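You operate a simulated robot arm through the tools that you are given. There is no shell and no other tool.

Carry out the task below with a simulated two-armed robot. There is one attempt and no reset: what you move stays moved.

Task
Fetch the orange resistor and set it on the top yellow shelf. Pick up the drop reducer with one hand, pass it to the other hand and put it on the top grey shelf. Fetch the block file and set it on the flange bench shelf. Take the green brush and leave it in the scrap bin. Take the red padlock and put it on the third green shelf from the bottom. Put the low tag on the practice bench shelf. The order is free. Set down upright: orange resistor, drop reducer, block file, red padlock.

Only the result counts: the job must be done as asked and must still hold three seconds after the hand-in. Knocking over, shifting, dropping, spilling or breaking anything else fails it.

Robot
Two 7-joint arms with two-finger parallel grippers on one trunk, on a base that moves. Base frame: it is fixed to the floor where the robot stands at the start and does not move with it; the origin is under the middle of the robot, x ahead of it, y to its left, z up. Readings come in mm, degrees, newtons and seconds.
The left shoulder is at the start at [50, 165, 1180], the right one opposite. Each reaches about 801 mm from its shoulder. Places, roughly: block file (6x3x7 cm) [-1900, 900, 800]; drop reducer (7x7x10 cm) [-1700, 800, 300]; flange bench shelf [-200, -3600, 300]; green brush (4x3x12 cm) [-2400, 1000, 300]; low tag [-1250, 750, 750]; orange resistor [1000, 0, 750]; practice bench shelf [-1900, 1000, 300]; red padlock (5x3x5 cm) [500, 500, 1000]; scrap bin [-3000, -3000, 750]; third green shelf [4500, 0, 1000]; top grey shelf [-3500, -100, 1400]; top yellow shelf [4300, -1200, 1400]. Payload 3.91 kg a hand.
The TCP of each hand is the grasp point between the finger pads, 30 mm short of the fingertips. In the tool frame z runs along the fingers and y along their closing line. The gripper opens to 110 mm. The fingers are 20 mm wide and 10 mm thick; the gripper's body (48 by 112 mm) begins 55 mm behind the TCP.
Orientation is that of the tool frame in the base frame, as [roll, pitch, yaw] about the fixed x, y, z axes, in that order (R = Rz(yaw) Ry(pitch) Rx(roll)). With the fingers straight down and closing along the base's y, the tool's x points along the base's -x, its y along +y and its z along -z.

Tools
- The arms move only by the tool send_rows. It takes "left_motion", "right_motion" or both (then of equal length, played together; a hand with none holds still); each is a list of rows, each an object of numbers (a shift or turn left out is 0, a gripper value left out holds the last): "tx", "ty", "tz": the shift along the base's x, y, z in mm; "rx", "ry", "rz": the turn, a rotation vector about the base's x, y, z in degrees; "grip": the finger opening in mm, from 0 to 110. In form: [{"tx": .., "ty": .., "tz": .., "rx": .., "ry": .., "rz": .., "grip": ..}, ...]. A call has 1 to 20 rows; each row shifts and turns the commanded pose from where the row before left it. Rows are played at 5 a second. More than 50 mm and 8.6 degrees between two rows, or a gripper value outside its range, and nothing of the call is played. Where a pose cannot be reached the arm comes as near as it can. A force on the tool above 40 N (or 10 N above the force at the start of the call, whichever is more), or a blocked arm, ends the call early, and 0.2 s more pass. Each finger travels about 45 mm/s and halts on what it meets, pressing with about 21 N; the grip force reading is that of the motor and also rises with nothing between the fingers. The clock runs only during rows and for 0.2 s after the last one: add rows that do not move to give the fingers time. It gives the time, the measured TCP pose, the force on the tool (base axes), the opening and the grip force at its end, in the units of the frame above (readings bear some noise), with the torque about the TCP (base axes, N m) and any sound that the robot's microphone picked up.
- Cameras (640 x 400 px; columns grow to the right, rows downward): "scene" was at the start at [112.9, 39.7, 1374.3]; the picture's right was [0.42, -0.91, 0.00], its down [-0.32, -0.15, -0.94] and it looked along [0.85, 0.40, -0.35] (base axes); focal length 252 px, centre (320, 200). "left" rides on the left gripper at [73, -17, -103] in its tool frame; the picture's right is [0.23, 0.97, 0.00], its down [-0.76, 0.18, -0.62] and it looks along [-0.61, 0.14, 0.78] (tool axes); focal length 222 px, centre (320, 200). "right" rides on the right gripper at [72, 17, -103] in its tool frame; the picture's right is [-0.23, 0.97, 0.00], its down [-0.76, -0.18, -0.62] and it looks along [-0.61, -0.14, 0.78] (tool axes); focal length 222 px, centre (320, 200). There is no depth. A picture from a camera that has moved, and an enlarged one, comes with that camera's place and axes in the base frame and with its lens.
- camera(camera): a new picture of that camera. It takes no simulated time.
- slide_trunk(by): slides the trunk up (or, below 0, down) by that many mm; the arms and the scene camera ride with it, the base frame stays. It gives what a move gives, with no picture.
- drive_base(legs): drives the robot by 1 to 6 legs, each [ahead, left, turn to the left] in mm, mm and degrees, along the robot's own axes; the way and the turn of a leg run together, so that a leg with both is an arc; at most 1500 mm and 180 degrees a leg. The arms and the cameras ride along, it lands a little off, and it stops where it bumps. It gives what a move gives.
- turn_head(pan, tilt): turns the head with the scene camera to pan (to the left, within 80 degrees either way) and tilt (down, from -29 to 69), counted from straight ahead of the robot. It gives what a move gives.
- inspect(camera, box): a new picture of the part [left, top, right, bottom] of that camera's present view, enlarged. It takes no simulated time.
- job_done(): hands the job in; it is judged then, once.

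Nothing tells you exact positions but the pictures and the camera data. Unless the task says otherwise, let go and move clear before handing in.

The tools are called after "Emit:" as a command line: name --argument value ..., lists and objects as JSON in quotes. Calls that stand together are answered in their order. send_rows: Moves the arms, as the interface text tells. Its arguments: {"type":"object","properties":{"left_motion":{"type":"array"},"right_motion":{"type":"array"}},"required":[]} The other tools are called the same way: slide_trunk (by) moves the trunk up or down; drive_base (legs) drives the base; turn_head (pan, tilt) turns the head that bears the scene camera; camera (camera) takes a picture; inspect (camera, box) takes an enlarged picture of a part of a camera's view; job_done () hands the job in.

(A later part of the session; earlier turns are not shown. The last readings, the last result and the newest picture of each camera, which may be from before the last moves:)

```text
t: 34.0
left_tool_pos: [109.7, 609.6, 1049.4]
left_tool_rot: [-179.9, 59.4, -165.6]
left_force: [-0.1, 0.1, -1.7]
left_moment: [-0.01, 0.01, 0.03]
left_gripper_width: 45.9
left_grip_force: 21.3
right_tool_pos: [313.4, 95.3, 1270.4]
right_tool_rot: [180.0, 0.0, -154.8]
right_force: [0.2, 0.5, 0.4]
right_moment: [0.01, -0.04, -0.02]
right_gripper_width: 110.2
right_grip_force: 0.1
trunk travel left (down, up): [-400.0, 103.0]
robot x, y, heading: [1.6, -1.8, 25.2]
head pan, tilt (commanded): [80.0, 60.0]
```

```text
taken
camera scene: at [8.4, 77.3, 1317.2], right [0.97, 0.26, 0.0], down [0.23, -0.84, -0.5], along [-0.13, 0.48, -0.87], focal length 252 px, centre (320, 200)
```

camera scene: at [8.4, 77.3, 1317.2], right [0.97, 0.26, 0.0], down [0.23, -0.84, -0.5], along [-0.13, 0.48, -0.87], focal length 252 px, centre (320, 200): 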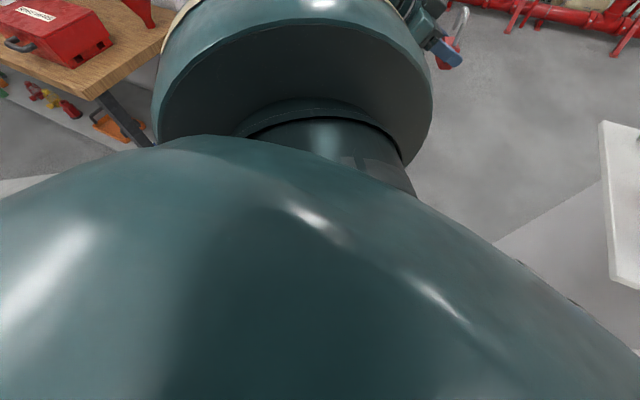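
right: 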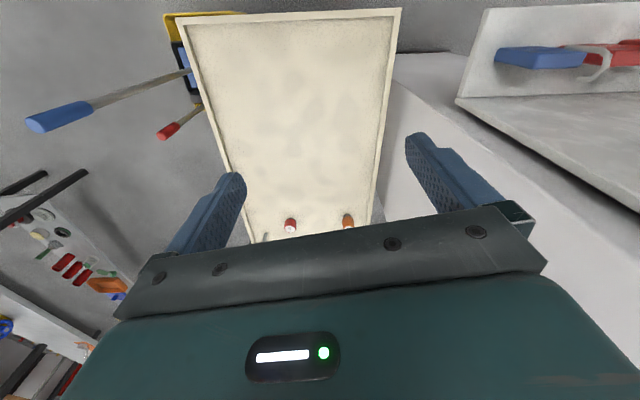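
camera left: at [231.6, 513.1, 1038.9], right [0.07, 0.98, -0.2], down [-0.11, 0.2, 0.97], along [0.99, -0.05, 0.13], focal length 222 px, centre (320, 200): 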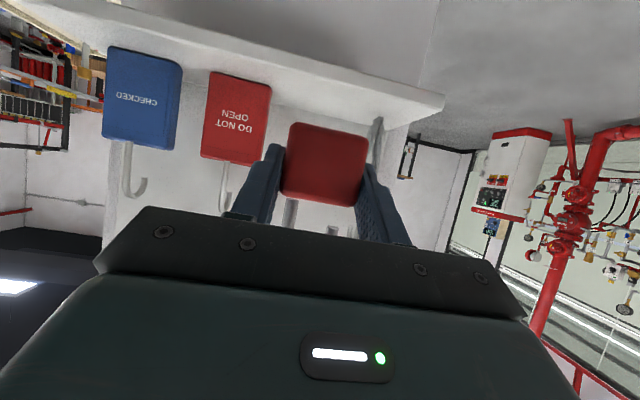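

The pale patch is part of the robot itself. The floor to the left (+y) is wide open, so I'll go round the left of the lockout pillar to reach the resistor from the tray's far-left corner. First a sideways leg away from the board.

Emit:
turn_head --pan 40 --tilt 25

Emit:
drive_base --legs '[[0, 450, 0]]'

Emit:
camera --camera "scene"

Emit:
turn_head --pan 80 --tilt 25

Emit:
camera --camera "scene"

Emit:
turn_head --pan -40 --tilt 25

Emit:
camera --camera "scene"

```text
t: 35.0
left_tool_pos: [109.2, 609.2, 1049.1]
left_tool_rot: [-179.8, 59.5, -165.8]
left_force: [-0.1, 1.0, -2.2]
left_moment: [-0.02, 0.0, 0.03]
left_gripper_width: 45.9
left_grip_force: 20.8
right_tool_pos: [314.7, 96.0, 1269.4]
right_tool_rot: [-179.9, -0.1, -154.8]
right_force: [-0.8, -0.4, -0.1]
right_moment: [0.03, -0.03, 0.0]
right_gripper_width: 110.2
right_grip_force: 0.0
trunk travel left (down, up): [-400.0, 103.0]
robot x, y, heading: [0.2, 3.7, 25.2]
head pan, tilt (commanded): [40.0, 25.0]
```

```text
t: 39.5
left_tool_pos: [-81.9, 1015.3, 1049.4]
left_tool_rot: [-179.9, 59.5, -165.7]
left_force: [0.2, -0.7, -1.1]
left_moment: [0.01, 0.04, 0.03]
left_gripper_width: 45.8
left_grip_force: 20.8
right_tool_pos: [123.0, 501.4, 1269.7]
right_tool_rot: [-179.9, 0.0, -154.9]
right_force: [0.1, 0.8, -0.7]
right_moment: [0.01, 0.03, -0.01]
right_gripper_width: 110.2
right_grip_force: 0.1
trunk travel left (down, up): [-400.0, 103.0]
robot x, y, heading: [-190.6, 405.8, 25.0]
head pan, tilt (commanded): [40.0, 25.0]
```

```text
taken
camera scene: at [-126.3, 502.9, 1367.3], right [0.91, -0.42, 0.0], down [-0.18, -0.38, -0.91], along [0.38, 0.82, -0.42], focal length 252 px, centre (320, 200)
```

scene: 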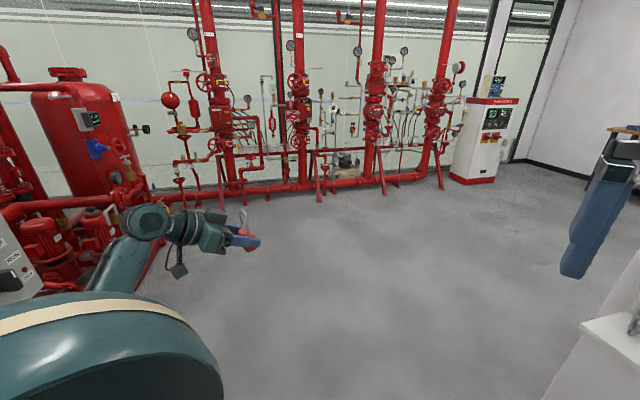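

```text
t: 40.6
left_tool_pos: [-80.0, 1014.8, 1049.5]
left_tool_rot: [-180.0, 59.5, -165.7]
left_force: [0.6, 0.6, -1.3]
left_moment: [0.01, 0.04, -0.01]
left_gripper_width: 45.8
left_grip_force: 20.7
right_tool_pos: [124.7, 501.7, 1270.9]
right_tool_rot: [180.0, 0.0, -154.9]
right_force: [-0.2, -0.5, 0.1]
right_moment: [0.03, 0.02, -0.01]
right_gripper_width: 109.8
right_grip_force: 0.1
trunk travel left (down, up): [-400.0, 103.0]
robot x, y, heading: [-192.4, 404.4, 25.1]
head pan, tilt (commanded): [80.0, 25.0]
```

```text
taken
camera scene: at [-189.0, 508.1, 1367.3], right [0.97, 0.26, 0.0], down [0.11, -0.41, -0.91], along [-0.24, 0.87, -0.42], focal length 252 px, centre (320, 200)
```

scene: 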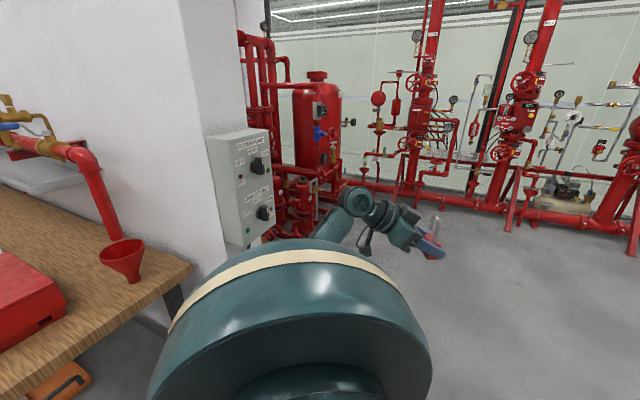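

```text
t: 42.6
left_tool_pos: [-81.0, 1015.4, 1050.3]
left_tool_rot: [-179.9, 59.5, -165.7]
left_force: [0.1, 0.2, -2.0]
left_moment: [0.01, -0.01, 0.01]
left_gripper_width: 45.7
left_grip_force: 20.5
right_tool_pos: [124.3, 502.2, 1268.6]
right_tool_rot: [-180.0, 0.0, -154.9]
right_force: [-1.1, -0.8, 0.9]
right_moment: [-0.02, -0.02, -0.03]
right_gripper_width: 110.0
right_grip_force: 0.1
trunk travel left (down, up): [-400.0, 103.0]
robot x, y, heading: [-191.5, 407.6, 25.2]
head pan, tilt (commanded): [-40.0, 25.0]
```

```text
taken
camera scene: at [-75.9, 395.6, 1367.3], right [-0.26, -0.97, 0.0], down [-0.41, 0.11, -0.91], along [0.88, -0.23, -0.42], focal length 252 px, centre (320, 200)
```

scene: 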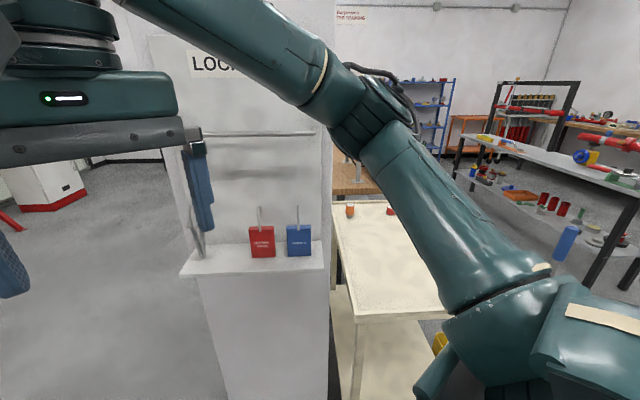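

The way to the left/front is clear. I'll drive diagonally to about (100, 1150), then face forward to look past the pillar.

Emit:
drive_base --legs '[[578, 552, 0], [0, 0, -25]]'

Emit:
turn_head --pan -10 --tilt 25

Emit:
camera --camera "scene"

Emit:
turn_head --pan -50 --tilt 25

Emit:
camera --camera "scene"

```text
t: 49.1
left_tool_pos: [452.3, 1652.4, 1050.3]
left_tool_rot: [-179.9, 59.5, 169.9]
left_force: [-0.4, 1.1, -2.5]
left_moment: [0.0, -0.02, 0.02]
left_gripper_width: 45.6
left_grip_force: 21.2
right_tool_pos: [426.4, 1101.1, 1268.7]
right_tool_rot: [179.9, 0.0, -179.3]
right_force: [-0.5, -0.6, 0.2]
right_moment: [0.01, 0.0, -0.02]
right_gripper_width: 109.6
right_grip_force: 0.0
trunk travel left (down, up): [-400.0, 103.0]
robot x, y, heading: [99.5, 1141.9, 0.6]
head pan, tilt (commanded): [-40.0, 25.0]
```

```text
t: 50.1
left_tool_pos: [452.5, 1652.9, 1049.2]
left_tool_rot: [-179.8, 59.5, 169.9]
left_force: [-0.2, 0.9, -2.4]
left_moment: [0.02, 0.04, 0.01]
left_gripper_width: 46.0
left_grip_force: 20.9
right_tool_pos: [426.8, 1099.7, 1268.4]
right_tool_rot: [-180.0, 0.0, -179.2]
right_force: [-0.6, -1.2, -0.2]
right_moment: [-0.03, 0.0, -0.01]
right_gripper_width: 110.0
right_grip_force: 0.0
trunk travel left (down, up): [-400.0, 103.0]
robot x, y, heading: [100.2, 1144.4, 0.8]
head pan, tilt (commanded): [-10.0, 25.0]
```

```text
taken
camera scene: at [220.6, 1129.8, 1367.3], right [-0.16, -0.99, 0.0], down [-0.42, 0.07, -0.91], along [0.89, -0.15, -0.42], focal length 252 px, centre (320, 200)
```

scene: 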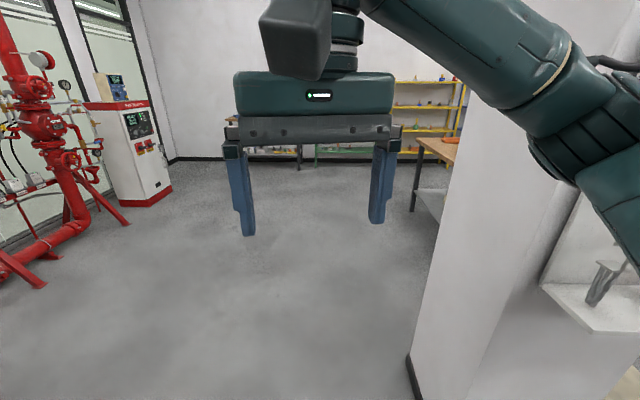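

```text
t: 51.1
left_tool_pos: [453.6, 1653.1, 1050.8]
left_tool_rot: [-179.9, 59.6, 169.9]
left_force: [-0.7, -0.7, -2.9]
left_moment: [0.0, -0.01, 0.03]
left_gripper_width: 45.8
left_grip_force: 21.1
right_tool_pos: [426.6, 1099.4, 1269.6]
right_tool_rot: [179.9, 0.0, -179.3]
right_force: [-0.1, 0.4, 0.0]
right_moment: [0.01, 0.0, -0.01]
right_gripper_width: 110.2
right_grip_force: 0.1
trunk travel left (down, up): [-400.0, 103.0]
robot x, y, heading: [99.0, 1143.1, 0.8]
head pan, tilt (commanded): [-50.0, 25.0]
```

```text
taken
camera scene: at [189.8, 1074.9, 1367.3], right [-0.76, -0.65, 0.0], down [-0.28, 0.32, -0.91], along [0.59, -0.69, -0.42], focal length 252 px, centre (320, 200)
```

scene: 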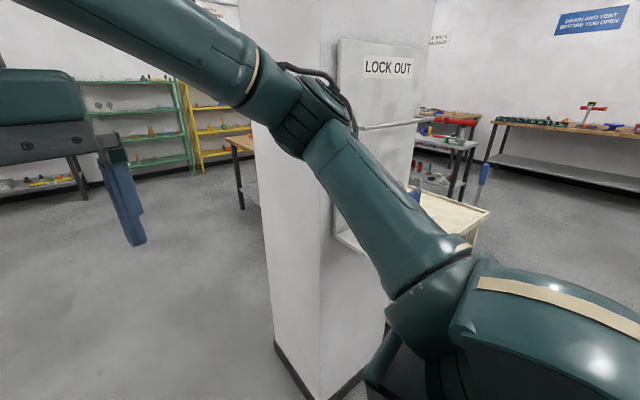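

The pillar's far-left corner is about (1015, 518), and the floor ahead is clear. Reaching the resistor is best done later with a free left hand, so I'll deliver the padlock to the green shelf first; driving ahead in steps.

Emit:
drive_base --legs '[[1300, 0, 0]]'

Emit:
turn_head --pan -15 --tilt 25

Emit:
camera --camera "scene"

Emit:
turn_head --pan -70 --tilt 30

Emit:
camera --camera "scene"

Emit:
turn_head --pan 30 --tilt 25

Emit:
camera --camera "scene"

```text
t: 57.6
left_tool_pos: [1719.0, 1684.6, 1047.7]
left_tool_rot: [-179.8, 59.5, 170.8]
left_force: [0.5, 0.6, -2.1]
left_moment: [-0.03, 0.04, -0.01]
left_gripper_width: 45.8
left_grip_force: 20.9
right_tool_pos: [1703.5, 1133.3, 1269.1]
right_tool_rot: [180.0, 0.0, -178.3]
right_force: [-0.1, -0.3, -0.9]
right_moment: [0.0, 0.0, 0.03]
right_gripper_width: 110.1
right_grip_force: 0.2
trunk travel left (down, up): [-400.0, 103.0]
robot x, y, heading: [1371.0, 1169.0, 1.6]
head pan, tilt (commanded): [-50.0, 25.0]
```

```text
t: 58.6
left_tool_pos: [1721.2, 1686.3, 1048.9]
left_tool_rot: [-179.8, 59.5, 170.9]
left_force: [0.3, -0.6, -1.9]
left_moment: [-0.01, 0.02, -0.02]
left_gripper_width: 45.7
left_grip_force: 21.6
right_tool_pos: [1703.2, 1132.2, 1270.1]
right_tool_rot: [180.0, 0.0, -178.5]
right_force: [-0.5, -0.7, -0.1]
right_moment: [0.0, -0.01, -0.03]
right_gripper_width: 110.2
right_grip_force: 0.0
trunk travel left (down, up): [-400.0, 103.0]
robot x, y, heading: [1373.6, 1169.8, 1.7]
head pan, tilt (commanded): [-15.0, 25.0]
```

```text
taken
camera scene: at [1495.2, 1150.7, 1367.3], right [-0.23, -0.97, 0.0], down [-0.41, 0.1, -0.91], along [0.88, -0.21, -0.42], focal length 252 px, centre (320, 200)
```

scene: 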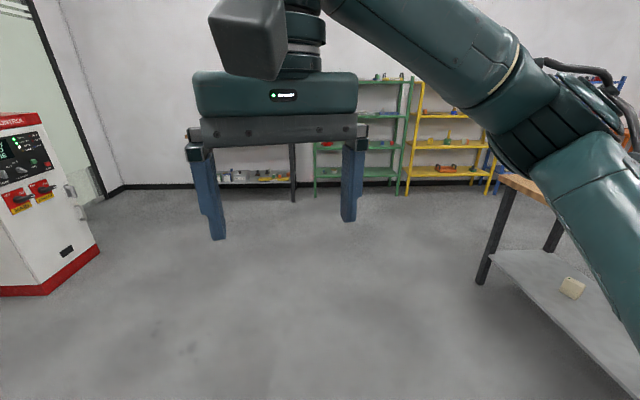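

```text
t: 59.8
left_tool_pos: [1719.5, 1685.5, 1049.4]
left_tool_rot: [-179.8, 59.4, 170.9]
left_force: [-0.1, 0.1, -2.2]
left_moment: [0.03, 0.03, -0.03]
left_gripper_width: 45.9
left_grip_force: 21.7
right_tool_pos: [1703.6, 1132.3, 1270.1]
right_tool_rot: [180.0, 0.0, -178.4]
right_force: [0.3, -0.4, 0.2]
right_moment: [0.0, 0.03, 0.01]
right_gripper_width: 109.7
right_grip_force: 0.2
trunk travel left (down, up): [-400.0, 103.0]
robot x, y, heading: [1379.7, 1171.0, 1.8]
head pan, tilt (commanded): [-70.0, 30.0]
```

```text
taken
camera scene: at [1439.0, 1088.0, 1359.4], right [-0.93, -0.37, 0.0], down [-0.19, 0.46, -0.87], along [0.32, -0.8, -0.5], focal length 252 px, centre (320, 200)
```

scene: 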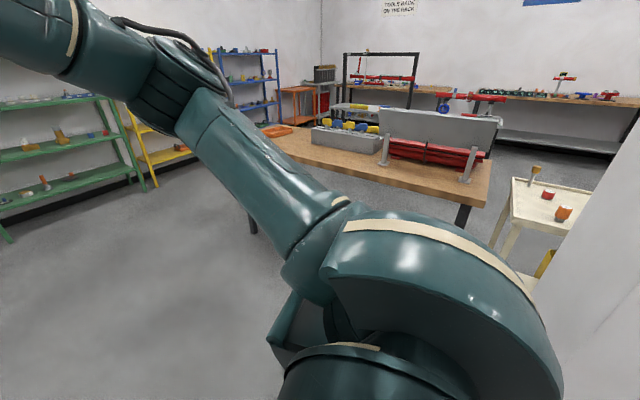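

```text
t: 61.6
left_tool_pos: [1720.6, 1685.8, 1048.7]
left_tool_rot: [-179.9, 59.5, 171.0]
left_force: [-0.4, -1.1, -1.3]
left_moment: [-0.01, 0.01, -0.01]
left_gripper_width: 45.7
left_grip_force: 20.9
right_tool_pos: [1702.9, 1132.5, 1270.0]
right_tool_rot: [180.0, -0.1, -178.4]
right_force: [0.5, -0.1, -0.4]
right_moment: [-0.03, 0.0, 0.01]
right_gripper_width: 109.9
right_grip_force: 0.1
trunk travel left (down, up): [-400.0, 103.0]
robot x, y, heading: [1377.3, 1166.6, 1.6]
head pan, tilt (commanded): [30.0, 25.0]
```

```text
taken
camera scene: at [1484.0, 1220.4, 1367.3], right [0.52, -0.85, 0.0], down [-0.36, -0.22, -0.91], along [0.77, 0.48, -0.42], focal length 252 px, centre (320, 200)
```

scene: 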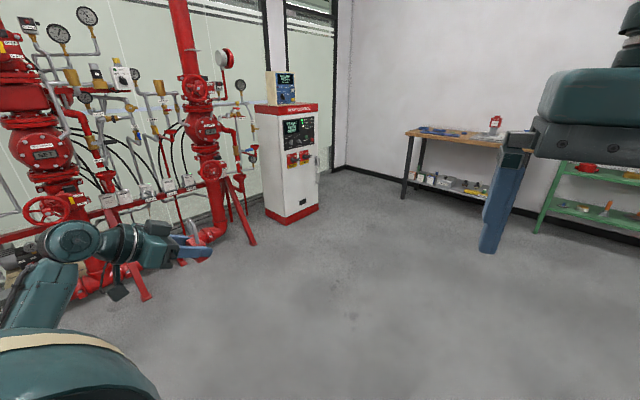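

The green rack stands from about (4520, 505) to (4297, −731), yellow next to it. Floor between is free; I'll drive to about 1.2 m in front of the green rack.

Emit:
drive_base --legs '[[950, -435, 0], [950, -435, 0], [0, 0, -12]]'

Emit:
turn_head --pan 15 --tilt 18

Emit:
camera --camera "scene"

Emit:
turn_head --pan -30 --tilt 18

Emit:
camera --camera "scene"

```text
t: 72.7
left_tool_pos: [3744.1, 815.5, 1049.0]
left_tool_rot: [-179.8, 59.5, 159.3]
left_force: [-0.9, -0.8, -2.9]
left_moment: [-0.01, 0.06, 0.01]
left_gripper_width: 45.6
left_grip_force: 21.3
right_tool_pos: [3618.8, 276.5, 1270.6]
right_tool_rot: [180.0, 0.0, 170.1]
right_force: [0.5, 0.1, 0.0]
right_moment: [0.04, -0.01, 0.02]
right_gripper_width: 110.2
right_grip_force: 0.2
trunk travel left (down, up): [-400.0, 103.0]
robot x, y, heading: [3306.8, 382.5, -9.9]
head pan, tilt (commanded): [30.0, 25.0]
```

```text
t: 73.5
left_tool_pos: [3745.2, 816.1, 1049.5]
left_tool_rot: [-179.8, 59.5, 159.4]
left_force: [0.2, 0.3, -2.0]
left_moment: [0.01, 0.0, 0.0]
left_gripper_width: 45.7
left_grip_force: 21.0
right_tool_pos: [3617.5, 276.1, 1270.2]
right_tool_rot: [180.0, 0.0, 170.1]
right_force: [0.3, 0.5, -0.5]
right_moment: [0.0, 0.01, -0.01]
right_gripper_width: 109.8
right_grip_force: 0.2
trunk travel left (down, up): [-400.0, 103.0]
robot x, y, heading: [3305.2, 381.9, -9.6]
head pan, tilt (commanded): [15.0, 18.0]
```

```text
taken
camera scene: at [3426.7, 383.0, 1378.6], right [0.09, -1.0, 0.0], down [-0.31, -0.03, -0.95], along [0.95, 0.09, -0.31], focal length 252 px, centre (320, 200)
```

scene: 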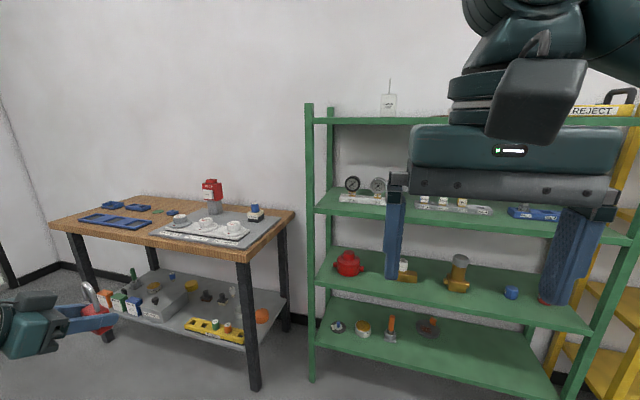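

```text
t: 74.6
left_tool_pos: [3744.2, 816.1, 1048.6]
left_tool_rot: [-179.8, 59.5, 159.4]
left_force: [0.6, 0.2, -1.8]
left_moment: [0.04, 0.04, -0.01]
left_gripper_width: 46.4
left_grip_force: 21.2
right_tool_pos: [3617.9, 276.4, 1269.2]
right_tool_rot: [-180.0, 0.0, 170.1]
right_force: [0.1, -0.1, -0.7]
right_moment: [-0.01, -0.01, 0.0]
right_gripper_width: 110.3
right_grip_force: 0.0
trunk travel left (down, up): [-400.0, 103.0]
robot x, y, heading: [3305.3, 379.7, -9.8]
head pan, tilt (commanded): [-30.0, 18.0]
```

```text
taken
camera scene: at [3405.5, 314.8, 1378.7], right [-0.64, -0.77, 0.0], down [-0.24, 0.2, -0.95], along [0.73, -0.61, -0.31], focal length 252 px, centre (320, 200)
```

scene: 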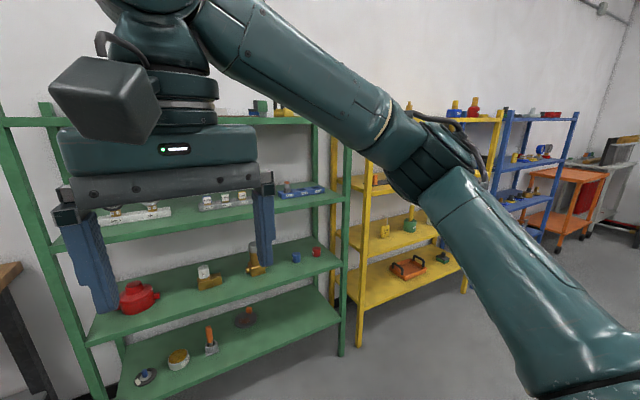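

Four green shelves are visible; the third carries gauges, white boxes and a blue item, and my right hand blocks the view. I'll move the right hand down and to the right to see free spots.

Emit:
send_rows --right_motion '[{"tx": -8, "ty": -45, "tz": -30}, {"tx": -8, "ty": -45, "tz": -30}, {"tx": -8, "ty": -45, "tz": -30}, {"tx": -8, "ty": -45, "tz": -30}, {"tx": -8, "ty": -45, "tz": -30}, {}]'

Emit:
turn_head --pan 5 --tilt 18

Emit:
camera --camera "scene"

```text
refused: row 1 steps farther than a row can; nothing moved
```

```text
t: 75.6
left_tool_pos: [3743.5, 815.6, 1050.1]
left_tool_rot: [-179.9, 59.6, 159.4]
left_force: [0.0, -0.4, -1.9]
left_moment: [0.03, 0.06, -0.02]
left_gripper_width: 45.8
left_grip_force: 21.0
right_tool_pos: [3618.4, 276.0, 1269.7]
right_tool_rot: [-179.9, 0.0, 170.1]
right_force: [-0.3, 0.2, -0.6]
right_moment: [-0.01, 0.0, 0.01]
right_gripper_width: 109.9
right_grip_force: 0.0
trunk travel left (down, up): [-400.0, 103.0]
robot x, y, heading: [3308.8, 378.8, -9.6]
head pan, tilt (commanded): [5.0, 18.0]
```

```text
taken
camera scene: at [3426.8, 366.6, 1378.6], right [-0.08, -1.0, 0.0], down [-0.31, 0.03, -0.95], along [0.95, -0.08, -0.31], focal length 252 px, centre (320, 200)
```

scene: 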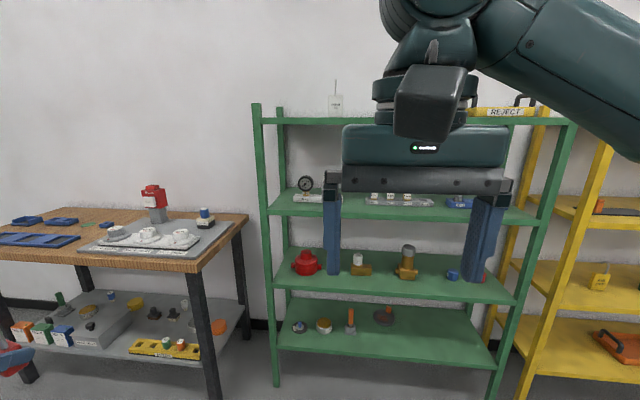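

Emit:
send_rows --right_motion '[{"tx": -6, "ty": -35, "tz": -33}, {"tx": -6, "ty": -35, "tz": -33}, {"tx": -6, "ty": -35, "tz": -33}, {"tx": -6, "ty": -35, "tz": -33}, {"tx": -6, "ty": -35, "tz": -33}, {"tx": -6, "ty": -35, "tz": -33}, {}]'

Emit:
camera --camera "scene"

```text
t: 77.2
left_tool_pos: [3744.4, 816.2, 1049.1]
left_tool_rot: [-179.8, 59.6, 159.4]
left_force: [-0.2, -1.3, -1.4]
left_moment: [0.01, 0.02, 0.02]
left_gripper_width: 45.9
left_grip_force: 21.2
right_tool_pos: [3583.3, 65.2, 1070.5]
right_tool_rot: [179.9, 0.0, 170.2]
right_force: [-0.3, 0.0, 0.0]
right_moment: [-0.01, -0.01, 0.04]
right_gripper_width: 110.1
right_grip_force: 0.0
trunk travel left (down, up): [-400.0, 103.0]
robot x, y, heading: [3303.1, 381.0, -9.9]
head pan, tilt (commanded): [5.0, 18.0]
```

```text
taken
camera scene: at [3427.0, 367.0, 1378.6], right [-0.08, -1.0, 0.0], down [-0.31, 0.03, -0.95], along [0.95, -0.08, -0.31], focal length 252 px, centre (320, 200)
```

scene: 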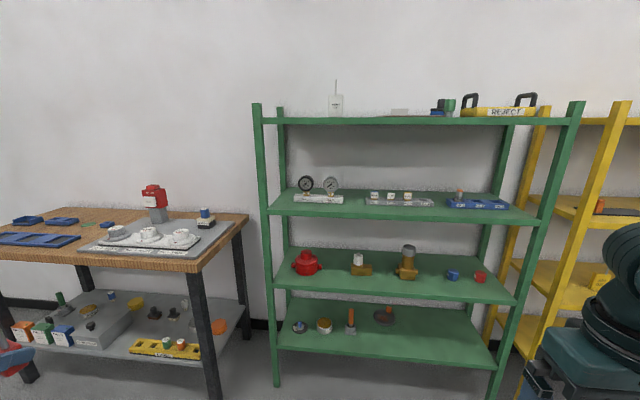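

Now the third shelf is visible. I'll zoom in to see its free areas.

Emit:
inspect --camera "scene" --box '[250, 160, 410, 260]'

Emit:
inspect --camera "scene" --box '[400, 160, 560, 260]'

Emit:
inspect --camera "scene" --box '[250, 80, 570, 380]'

```text
4.00 times, centred on (330, 210) of scene
camera zoom: at [3427.0, 367.0, 1378.6], right [-0.08, -1.0, 0.0], down [-0.31, 0.03, -0.95], along [0.95, -0.08, -0.31], focal length 1008 px, centre (280, 160)
```

zoom: 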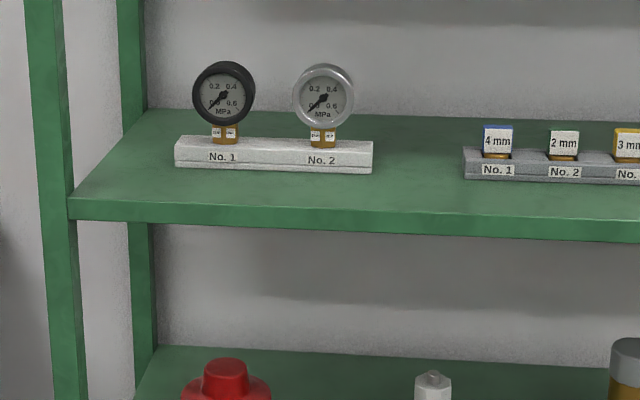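

```text
4.00 times, centred on (480, 210) of scene
camera zoom: at [3427.0, 367.0, 1378.6], right [-0.08, -1.0, 0.0], down [-0.31, 0.03, -0.95], along [0.95, -0.08, -0.31], focal length 1008 px, centre (-320, 160)
```

zoom: 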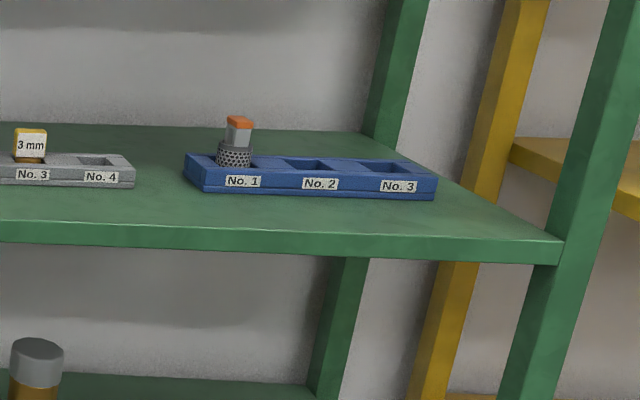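

```text
1.33 times, centred on (410, 230) of scene
camera zoom: at [3427.0, 367.0, 1378.6], right [-0.08, -1.0, 0.0], down [-0.31, 0.03, -0.95], along [0.95, -0.08, -0.31], focal length 336 px, centre (200, 160)
```

zoom: 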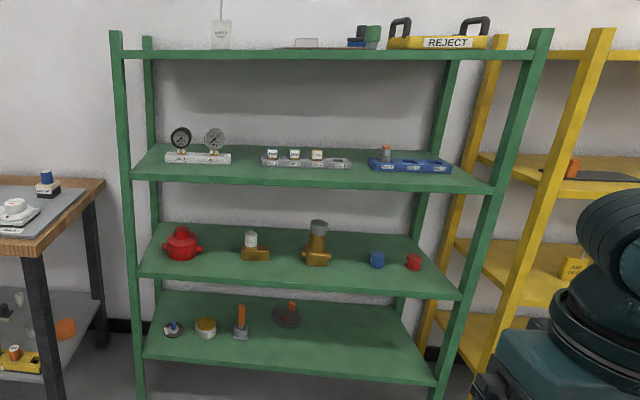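

The third shelf has a ~120 mm free strip along its front and a ~100 mm gap between the gauge plate and grey plate; I'll set the padlock there, around (4465, 103). First bring the left hand in line and square it to the rack.

Emit:
send_rows --left_motion '[{"tx": -8.7, "ty": -41.5, "tz": 13, "rz": 1.7}, {"tx": -8.7, "ty": -41.5, "tz": 13, "rz": 1.7}, {"tx": -8.7, "ty": -41.5, "tz": 13, "rz": 1.7}, {"tx": -8.7, "ty": -41.5, "tz": 13, "rz": 1.7}, {"tx": -8.7, "ty": -41.5, "tz": 13, "rz": 1.7}, {"tx": -8.7, "ty": -41.5, "tz": 13, "rz": 1.7}, {}]'

Emit:
drive_base --legs '[[350, -200, 0]]'

Emit:
camera --camera "scene"

Emit:
camera --camera "left"

```text
t: 78.8
left_tool_pos: [3772.0, 602.9, 1141.3]
left_tool_rot: [-179.8, 59.4, 169.6]
left_force: [0.5, -0.1, -2.4]
left_moment: [0.03, 0.04, 0.0]
left_gripper_width: 45.9
left_grip_force: 21.3
left hand out of reach, approached as far as the arm can: row 3, 4, 5, 6
right_tool_pos: [3584.4, 65.3, 1071.4]
right_tool_rot: [-180.0, 0.0, 170.2]
right_force: [0.3, 0.0, 0.5]
right_moment: [-0.04, 0.0, 0.01]
right_gripper_width: 109.9
right_grip_force: 0.0
trunk travel left (down, up): [-400.0, 103.0]
robot x, y, heading: [3307.7, 381.2, -9.8]
head pan, tilt (commanded): [5.0, 18.0]
```

```text
t: 81.3
left_tool_pos: [4087.0, 347.2, 1140.7]
left_tool_rot: [-179.7, 59.4, 169.5]
left_force: [-0.4, 0.0, -2.7]
left_moment: [0.02, 0.0, 0.01]
left_gripper_width: 45.7
left_grip_force: 20.6
right_tool_pos: [3899.9, -190.0, 1071.8]
right_tool_rot: [180.0, 0.0, 170.2]
right_force: [0.4, -0.1, -0.4]
right_moment: [0.01, -0.01, 0.03]
right_gripper_width: 110.1
right_grip_force: 0.0
trunk travel left (down, up): [-400.0, 103.0]
robot x, y, heading: [3620.6, 119.9, -10.0]
head pan, tilt (commanded): [5.0, 18.0]
```

```text
taken
camera scene: at [3742.0, 111.0, 1378.6], right [-0.08, -1.0, 0.0], down [-0.31, 0.03, -0.95], along [0.95, -0.08, -0.31], focal length 252 px, centre (320, 200)
```

scene: 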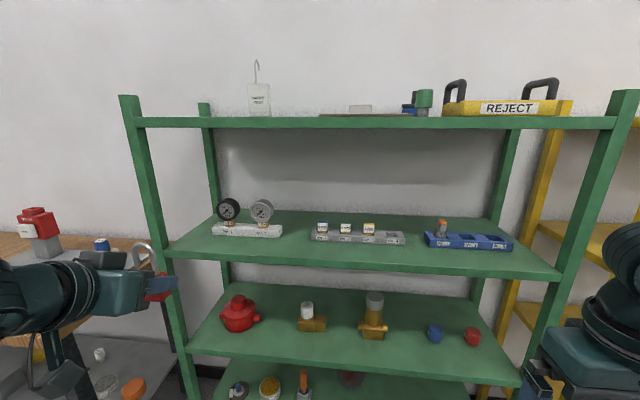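

```text
taken
camera left: at [3960.8, 354.4, 1130.0], right [0.07, 0.98, -0.2], down [-0.11, 0.2, 0.97], along [0.99, -0.04, 0.12], focal length 222 px, centre (320, 200)
```

left: 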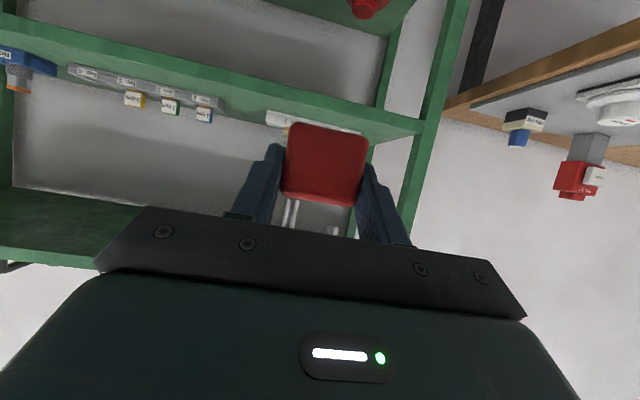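

Arm folded as near as it can; now at ~0.85 m from the rack. I'll zoom to measure the shelf height and the gap from this second viewpoint.

Emit:
inspect --camera "scene" --box '[160, 180, 320, 280]'

Emit:
inspect --camera "scene" --box '[260, 180, 420, 280]'

Emit:
inspect --camera "left" --box '[0, 0, 480, 240]'

```text
4.00 times, centred on (240, 230) of scene
camera zoom: at [3742.0, 111.0, 1378.6], right [-0.08, -1.0, 0.0], down [-0.31, 0.03, -0.95], along [0.95, -0.08, -0.31], focal length 1008 px, centre (640, 80)
```

zoom: 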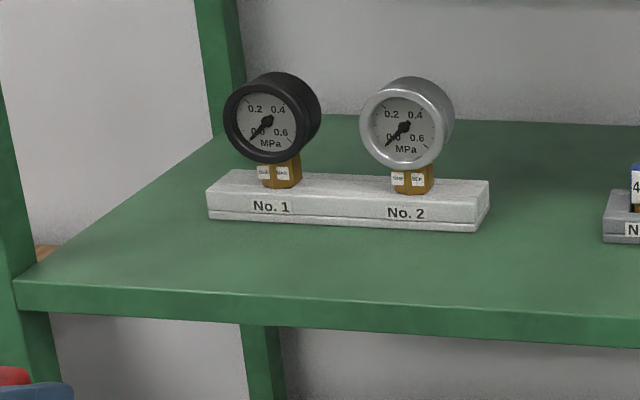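

```text
4.00 times, centred on (340, 230) of scene
camera zoom: at [3742.0, 111.0, 1378.6], right [-0.08, -1.0, 0.0], down [-0.31, 0.03, -0.95], along [0.95, -0.08, -0.31], focal length 1008 px, centre (240, 80)
```

zoom: 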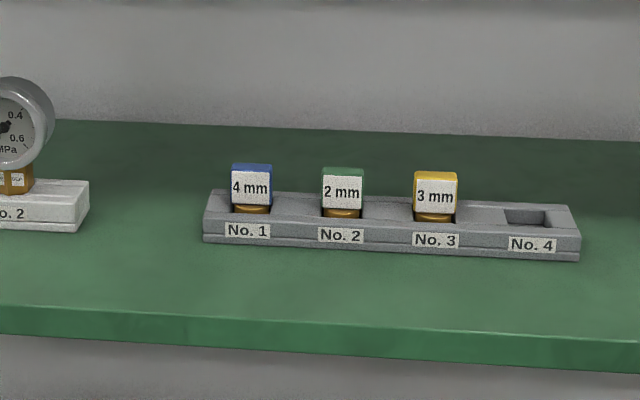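

```text
1.33 times, centred on (240, 120) of left
camera zoom: at [3960.8, 354.4, 1130.0], right [0.07, 0.98, -0.2], down [-0.11, 0.2, 0.97], along [0.99, -0.04, 0.12], focal length 296 px, centre (427, 307)
```

zoom: 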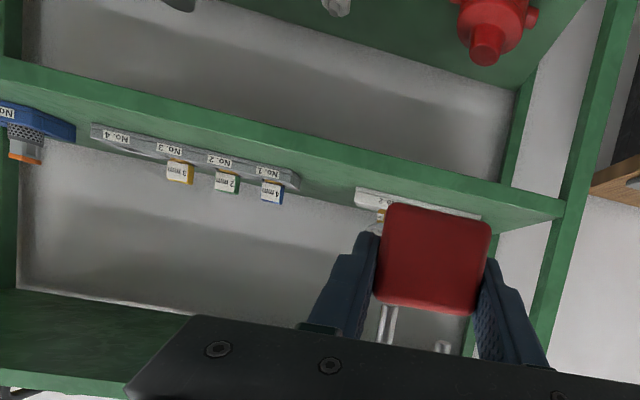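

Shelf surface comes out at z≈1017, front edge at x≈4349 near y=125, plates' fronts at x≈4457 with a gap from y 78 to 176. I'll drive closer and line the hand up with (4400, 120).

Emit:
drive_base --legs '[[170, -80, 0]]'

Emit:
camera --camera "scene"

```text
t: 82.9
left_tool_pos: [4242.3, 239.4, 1141.4]
left_tool_rot: [-179.9, 59.4, 169.6]
left_force: [-0.1, -0.3, -2.1]
left_moment: [0.06, 0.03, 0.03]
left_gripper_width: 45.8
left_grip_force: 21.2
right_tool_pos: [4054.4, -298.5, 1071.4]
right_tool_rot: [-179.9, 0.0, 170.3]
right_force: [-0.1, -0.9, 0.2]
right_moment: [0.01, -0.06, -0.03]
right_gripper_width: 109.9
right_grip_force: 0.1
trunk travel left (down, up): [-400.0, 103.0]
robot x, y, heading: [3776.1, 17.0, -9.7]
head pan, tilt (commanded): [5.0, 18.0]
```

```text
taken
camera scene: at [3897.2, 2.7, 1378.5], right [-0.08, -1.0, 0.0], down [-0.31, 0.03, -0.95], along [0.95, -0.08, -0.31], focal length 252 px, centre (320, 200)
```

scene: 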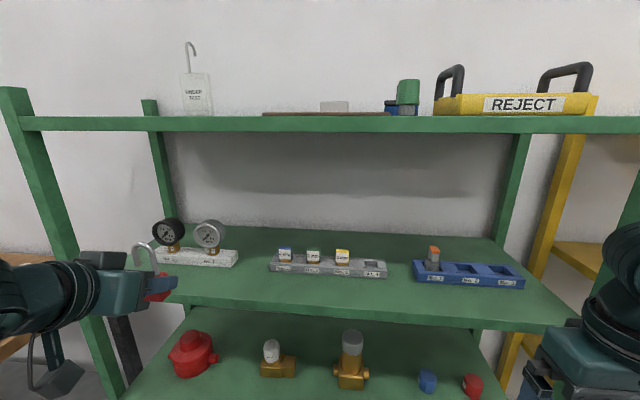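

Now I'll shift the hand sideways in front of the gap, still outside the rack.

Emit:
send_rows --left_motion '[{"ty": -40}, {"ty": -40}, {"ty": -38}, {}]'

Emit:
camera --camera "left"

Emit:
camera --camera "scene"

```text
t: 83.9
left_tool_pos: [4242.4, 120.9, 1140.0]
left_tool_rot: [-179.8, 59.5, 169.7]
left_force: [0.0, 0.5, -1.8]
left_moment: [0.0, 0.03, 0.02]
left_gripper_width: 45.9
left_grip_force: 21.3
right_tool_pos: [4053.3, -296.7, 1071.8]
right_tool_rot: [-180.0, 0.0, 170.4]
right_force: [0.5, -0.2, 0.8]
right_moment: [0.02, 0.02, 0.02]
right_gripper_width: 109.8
right_grip_force: 0.0
trunk travel left (down, up): [-400.0, 103.0]
robot x, y, heading: [3778.5, 14.8, -9.6]
head pan, tilt (commanded): [5.0, 18.0]
```

```text
taken
camera left: at [4116.0, 127.9, 1129.1], right [0.06, 0.98, -0.2], down [-0.11, 0.2, 0.97], along [0.99, -0.04, 0.13], focal length 222 px, centre (320, 200)
```

left: 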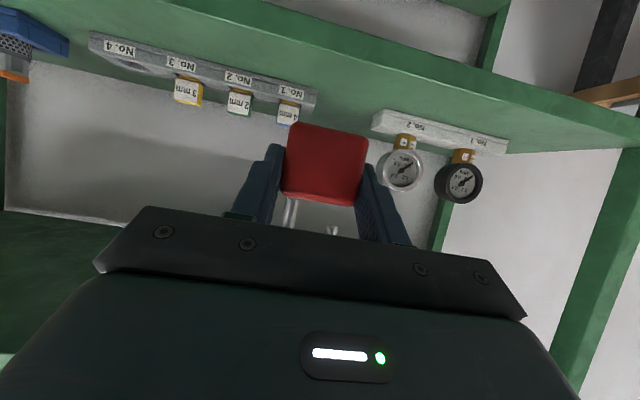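

```text
taken
camera scene: at [3896.4, 3.6, 1378.7], right [-0.08, -1.0, 0.0], down [-0.31, 0.03, -0.95], along [0.95, -0.08, -0.31], focal length 252 px, centre (320, 200)
```

scene: 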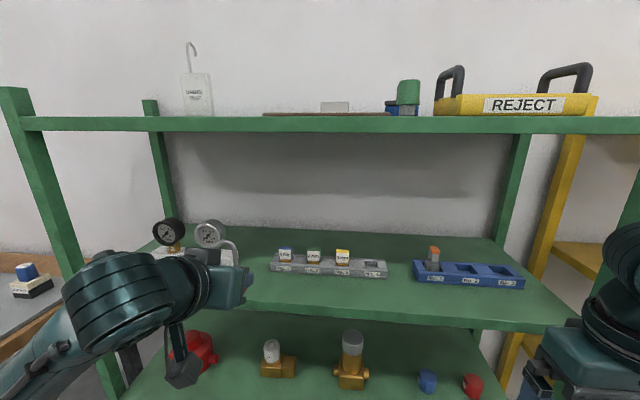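

Aligned with the gap. Moving in over the shelf with ~35 mm clearance under the padlock.

Emit:
send_rows --left_motion '[{"tx": 39, "ty": 1, "tz": -12}, {"tx": 39, "ty": 1, "tz": -12}, {"tx": 39, "ty": 1, "tz": -12}, {"tx": 39, "ty": 1, "tz": -14}, {}]'

Emit:
camera --camera "left"

Emit:
inspect --camera "scene" --box '[140, 200, 340, 325]'

```text
t: 85.1
left_tool_pos: [4399.9, 126.6, 1088.6]
left_tool_rot: [-179.8, 59.6, 169.6]
left_force: [-1.0, 0.4, -2.4]
left_moment: [0.02, -0.01, 0.0]
left_gripper_width: 45.9
left_grip_force: 21.0
right_tool_pos: [4054.9, -298.0, 1071.8]
right_tool_rot: [-179.9, 0.1, 170.3]
right_force: [0.3, 0.6, -0.1]
right_moment: [0.01, 0.01, 0.01]
right_gripper_width: 109.6
right_grip_force: 0.1
trunk travel left (down, up): [-400.0, 103.0]
robot x, y, heading: [3775.9, 13.0, -9.8]
head pan, tilt (commanded): [5.0, 18.0]
```

```text
taken
camera left: at [4273.5, 133.8, 1078.6], right [0.06, 0.98, -0.2], down [-0.11, 0.2, 0.97], along [0.99, -0.04, 0.13], focal length 222 px, centre (320, 200)
```

left: 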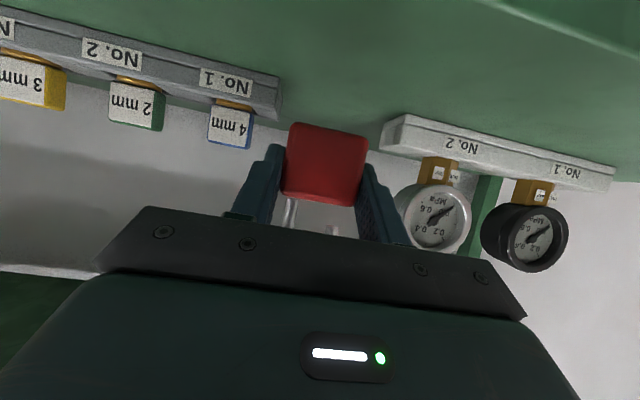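

```text
3.20 times, centred on (240, 262) of scene
camera zoom: at [3896.4, 3.2, 1378.7], right [-0.08, -1.0, 0.0], down [-0.31, 0.03, -0.95], along [0.95, -0.08, -0.31], focal length 806 px, centre (576, 0)
```

zoom: 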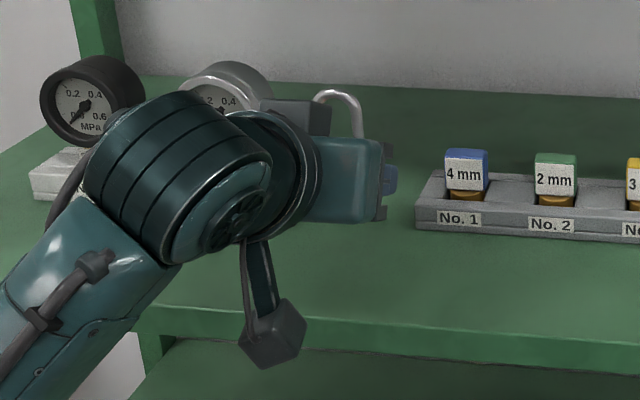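

Positioned in front of the gap. Lowering toward the surface.

Emit:
send_rows --left_motion '[{"tz": -12}, {"tz": -10}, {"tz": -8}, {"tz": -3}, {}]'

Emit:
inspect --camera "left" --box '[200, 20, 440, 220]'

```text
t: 86.3
left_tool_pos: [4398.8, 125.8, 1056.6]
left_tool_rot: [-179.7, 59.5, 169.7]
left_force: [0.0, 0.5, -1.9]
left_moment: [0.01, 0.07, 0.01]
left_gripper_width: 45.7
left_grip_force: 20.8
right_tool_pos: [4054.8, -297.5, 1071.6]
right_tool_rot: [179.9, -0.1, 170.4]
right_force: [-0.9, -0.7, 0.1]
right_moment: [-0.04, 0.0, -0.04]
right_gripper_width: 110.2
right_grip_force: 0.3
trunk travel left (down, up): [-400.0, 103.0]
robot x, y, heading: [3777.4, 12.8, -9.9]
head pan, tilt (commanded): [5.0, 18.0]
```

```text
2.00 times, centred on (320, 120) of left
camera zoom: at [4271.8, 133.0, 1045.9], right [0.06, 0.98, -0.2], down [-0.11, 0.2, 0.97], along [0.99, -0.04, 0.12], focal length 444 px, centre (320, 360)
```

zoom: 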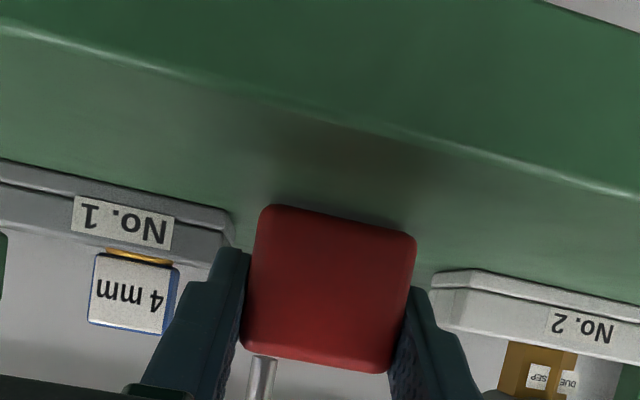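

Just above the surface. Lowering in fine steps while watching the vertical force.

Emit:
send_rows --left_motion '[{"tz": -1.5}, {"tz": -1.5}, {}]'

Emit:
send_rows --left_motion '[{"tz": -1.5}, {"tz": -1.5}, {}]'

```text
t: 87.1
left_tool_pos: [4397.8, 125.4, 1054.3]
left_tool_rot: [-179.9, 59.4, 169.6]
left_force: [-0.3, 0.3, -2.6]
left_moment: [0.03, 0.02, -0.05]
left_gripper_width: 45.8
left_grip_force: 20.5
right_tool_pos: [4054.5, -297.9, 1071.1]
right_tool_rot: [-180.0, 0.0, 170.3]
right_force: [0.6, 0.1, 0.2]
right_moment: [0.02, 0.0, 0.03]
right_gripper_width: 110.2
right_grip_force: 0.0
trunk travel left (down, up): [-400.0, 103.0]
robot x, y, heading: [3775.0, 16.7, -9.5]
head pan, tilt (commanded): [5.0, 18.0]
```

```text
t: 87.9
left_tool_pos: [4398.2, 125.6, 1055.0]
left_tool_rot: [-179.8, 59.9, 169.6]
left_force: [3.2, -1.6, 11.0]
left_moment: [0.12, -0.09, -0.04]
left_gripper_width: 46.0
left_grip_force: 21.1
right_tool_pos: [4055.0, -296.5, 1072.0]
right_tool_rot: [-180.0, 0.1, 170.3]
right_force: [0.1, -0.5, 0.4]
right_moment: [-0.02, -0.01, 0.0]
right_gripper_width: 110.3
right_grip_force: 0.0
trunk travel left (down, up): [-400.0, 103.0]
robot x, y, heading: [3777.9, 17.7, -9.7]
head pan, tilt (commanded): [5.0, 18.0]
```

Contact (11 N up). I'll ease up 1 mm and open the fingers gently.

Emit:
send_rows --left_motion '[{"tz": 1}, {"grip": 50}, {"grip": 56}, {"grip": 62}, {}, {}]'

Emit:
inspect --camera "left" --box '[200, 20, 440, 220]'

```text
t: 89.3
left_tool_pos: [4397.5, 125.7, 1052.3]
left_tool_rot: [-179.8, 59.4, 169.5]
left_force: [0.0, -0.3, -0.5]
left_moment: [-0.01, 0.02, 0.0]
left_gripper_width: 62.1
left_grip_force: 0.0
right_tool_pos: [4054.9, -295.8, 1072.5]
right_tool_rot: [-180.0, 0.0, 170.3]
right_force: [-0.5, 0.4, 0.3]
right_moment: [0.02, -0.01, 0.02]
right_gripper_width: 110.2
right_grip_force: 0.1
trunk travel left (down, up): [-400.0, 103.0]
robot x, y, heading: [3775.4, 17.1, -9.7]
head pan, tilt (commanded): [5.0, 18.0]
```

```text
2.00 times, centred on (320, 120) of left
camera zoom: at [4271.1, 132.8, 1042.0], right [0.06, 0.98, -0.2], down [-0.11, 0.2, 0.97], along [0.99, -0.04, 0.13], focal length 444 px, centre (320, 360)
```

zoom: 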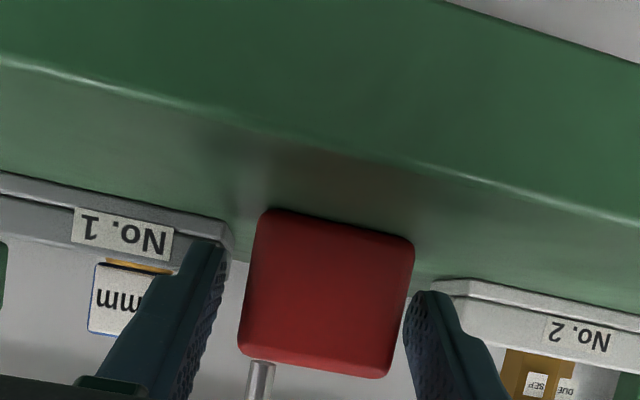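

The padlock stands free. I'll back the hand out along the path it would have entered by.

Emit:
send_rows --left_motion '[{"tx": -12, "ty": 2.2, "tz": 7.1}, {"tx": -17, "ty": 3.1, "tz": 10.1}, {"tx": -17, "ty": 3.1, "tz": 10.1}, {"tx": -17, "ty": 3.1, "tz": 10.1}, {"tx": -25, "ty": 4.6, "tz": 14.5}, {"tx": -25, "ty": 4.6, "tz": 14.5}, {"tx": -30, "ty": 5, "tz": 10}, {}]'

Emit:
camera --camera "scene"

Emit:
camera --camera "left"

```text
t: 91.1
left_tool_pos: [4253.4, 150.5, 1130.3]
left_tool_rot: [-179.8, 59.6, 169.7]
left_force: [1.0, 0.5, 1.1]
left_moment: [0.02, 0.03, -0.01]
left_gripper_width: 62.4
left_grip_force: 0.2
right_tool_pos: [4054.0, -297.8, 1070.7]
right_tool_rot: [180.0, 0.0, 170.3]
right_force: [-1.0, -0.1, 0.0]
right_moment: [0.02, 0.02, -0.02]
right_gripper_width: 110.0
right_grip_force: 0.0
trunk travel left (down, up): [-400.0, 103.0]
robot x, y, heading: [3772.1, 17.2, -9.6]
head pan, tilt (commanded): [5.0, 18.0]
```

```text
taken
camera scene: at [3896.5, 3.1, 1378.6], right [-0.08, -1.0, 0.0], down [-0.31, 0.03, -0.95], along [0.95, -0.08, -0.31], focal length 252 px, centre (320, 200)
```

scene: 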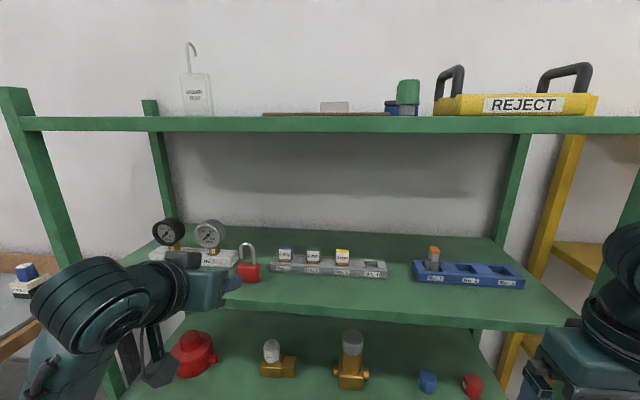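

```text
taken
camera left: at [4126.8, 157.8, 1118.8], right [0.06, 0.98, -0.2], down [-0.11, 0.2, 0.97], along [0.99, -0.04, 0.13], focal length 222 px, centre (320, 200)
```

left: 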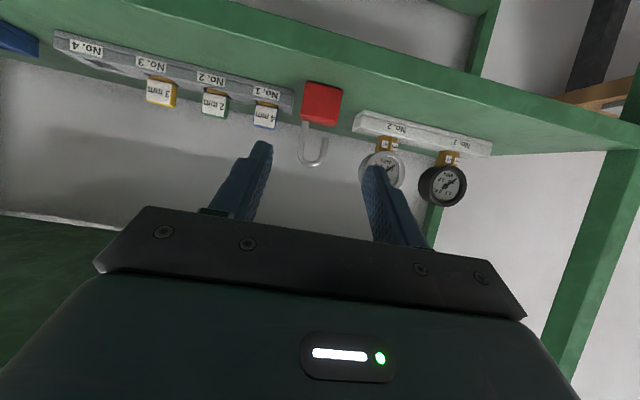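

The padlock stands on the third green shelf. Next: back off and return to the tray for the orange resistor, approaching from its far-left corner.

Emit:
drive_base --legs '[[-600, 0, 0], [-600, 480, 0], [0, 0, -140]]'

Emit:
turn_head --pan 0 --tilt 25

Emit:
camera --camera "scene"

```text
t: 104.6
left_tool_pos: [2382.9, 276.8, 1128.8]
left_tool_rot: [-179.8, 59.5, 29.9]
left_force: [-1.8, -0.3, -0.6]
left_moment: [-0.01, 0.01, 0.03]
left_gripper_width: 61.9
left_grip_force: 0.0
right_tool_pos: [2244.3, 747.0, 1070.1]
right_tool_rot: [-180.0, 0.0, 30.7]
right_force: [0.9, 1.0, 0.7]
right_moment: [0.0, 0.02, 0.03]
right_gripper_width: 109.9
right_grip_force: 0.0
trunk travel left (down, up): [-400.0, 103.0]
robot x, y, heading: [2659.4, 685.9, -149.2]
head pan, tilt (commanded): [5.0, 18.0]
```

```text
t: 105.2
left_tool_pos: [2383.0, 276.5, 1130.1]
left_tool_rot: [-179.8, 59.4, 30.0]
left_force: [0.5, 0.0, 0.3]
left_moment: [0.01, 0.0, -0.02]
left_gripper_width: 62.2
left_grip_force: 0.1
right_tool_pos: [2243.2, 747.3, 1071.6]
right_tool_rot: [180.0, 0.0, 30.6]
right_force: [-0.6, -0.5, 0.0]
right_moment: [0.02, -0.01, 0.02]
right_gripper_width: 110.3
right_grip_force: 0.1
trunk travel left (down, up): [-400.0, 103.0]
robot x, y, heading: [2659.6, 691.3, -149.2]
head pan, tilt (commanded): [0.0, 25.0]
```

```text
taken
camera scene: at [2554.1, 628.0, 1367.4], right [-0.51, 0.86, 0.0], down [0.36, 0.22, -0.91], along [-0.78, -0.46, -0.42], focal length 252 px, centre (320, 200)
```

scene: 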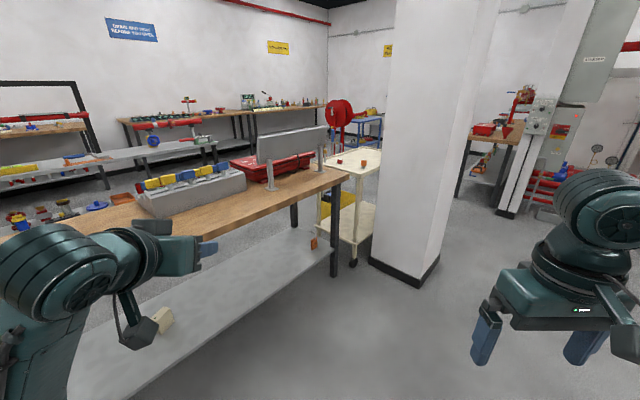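

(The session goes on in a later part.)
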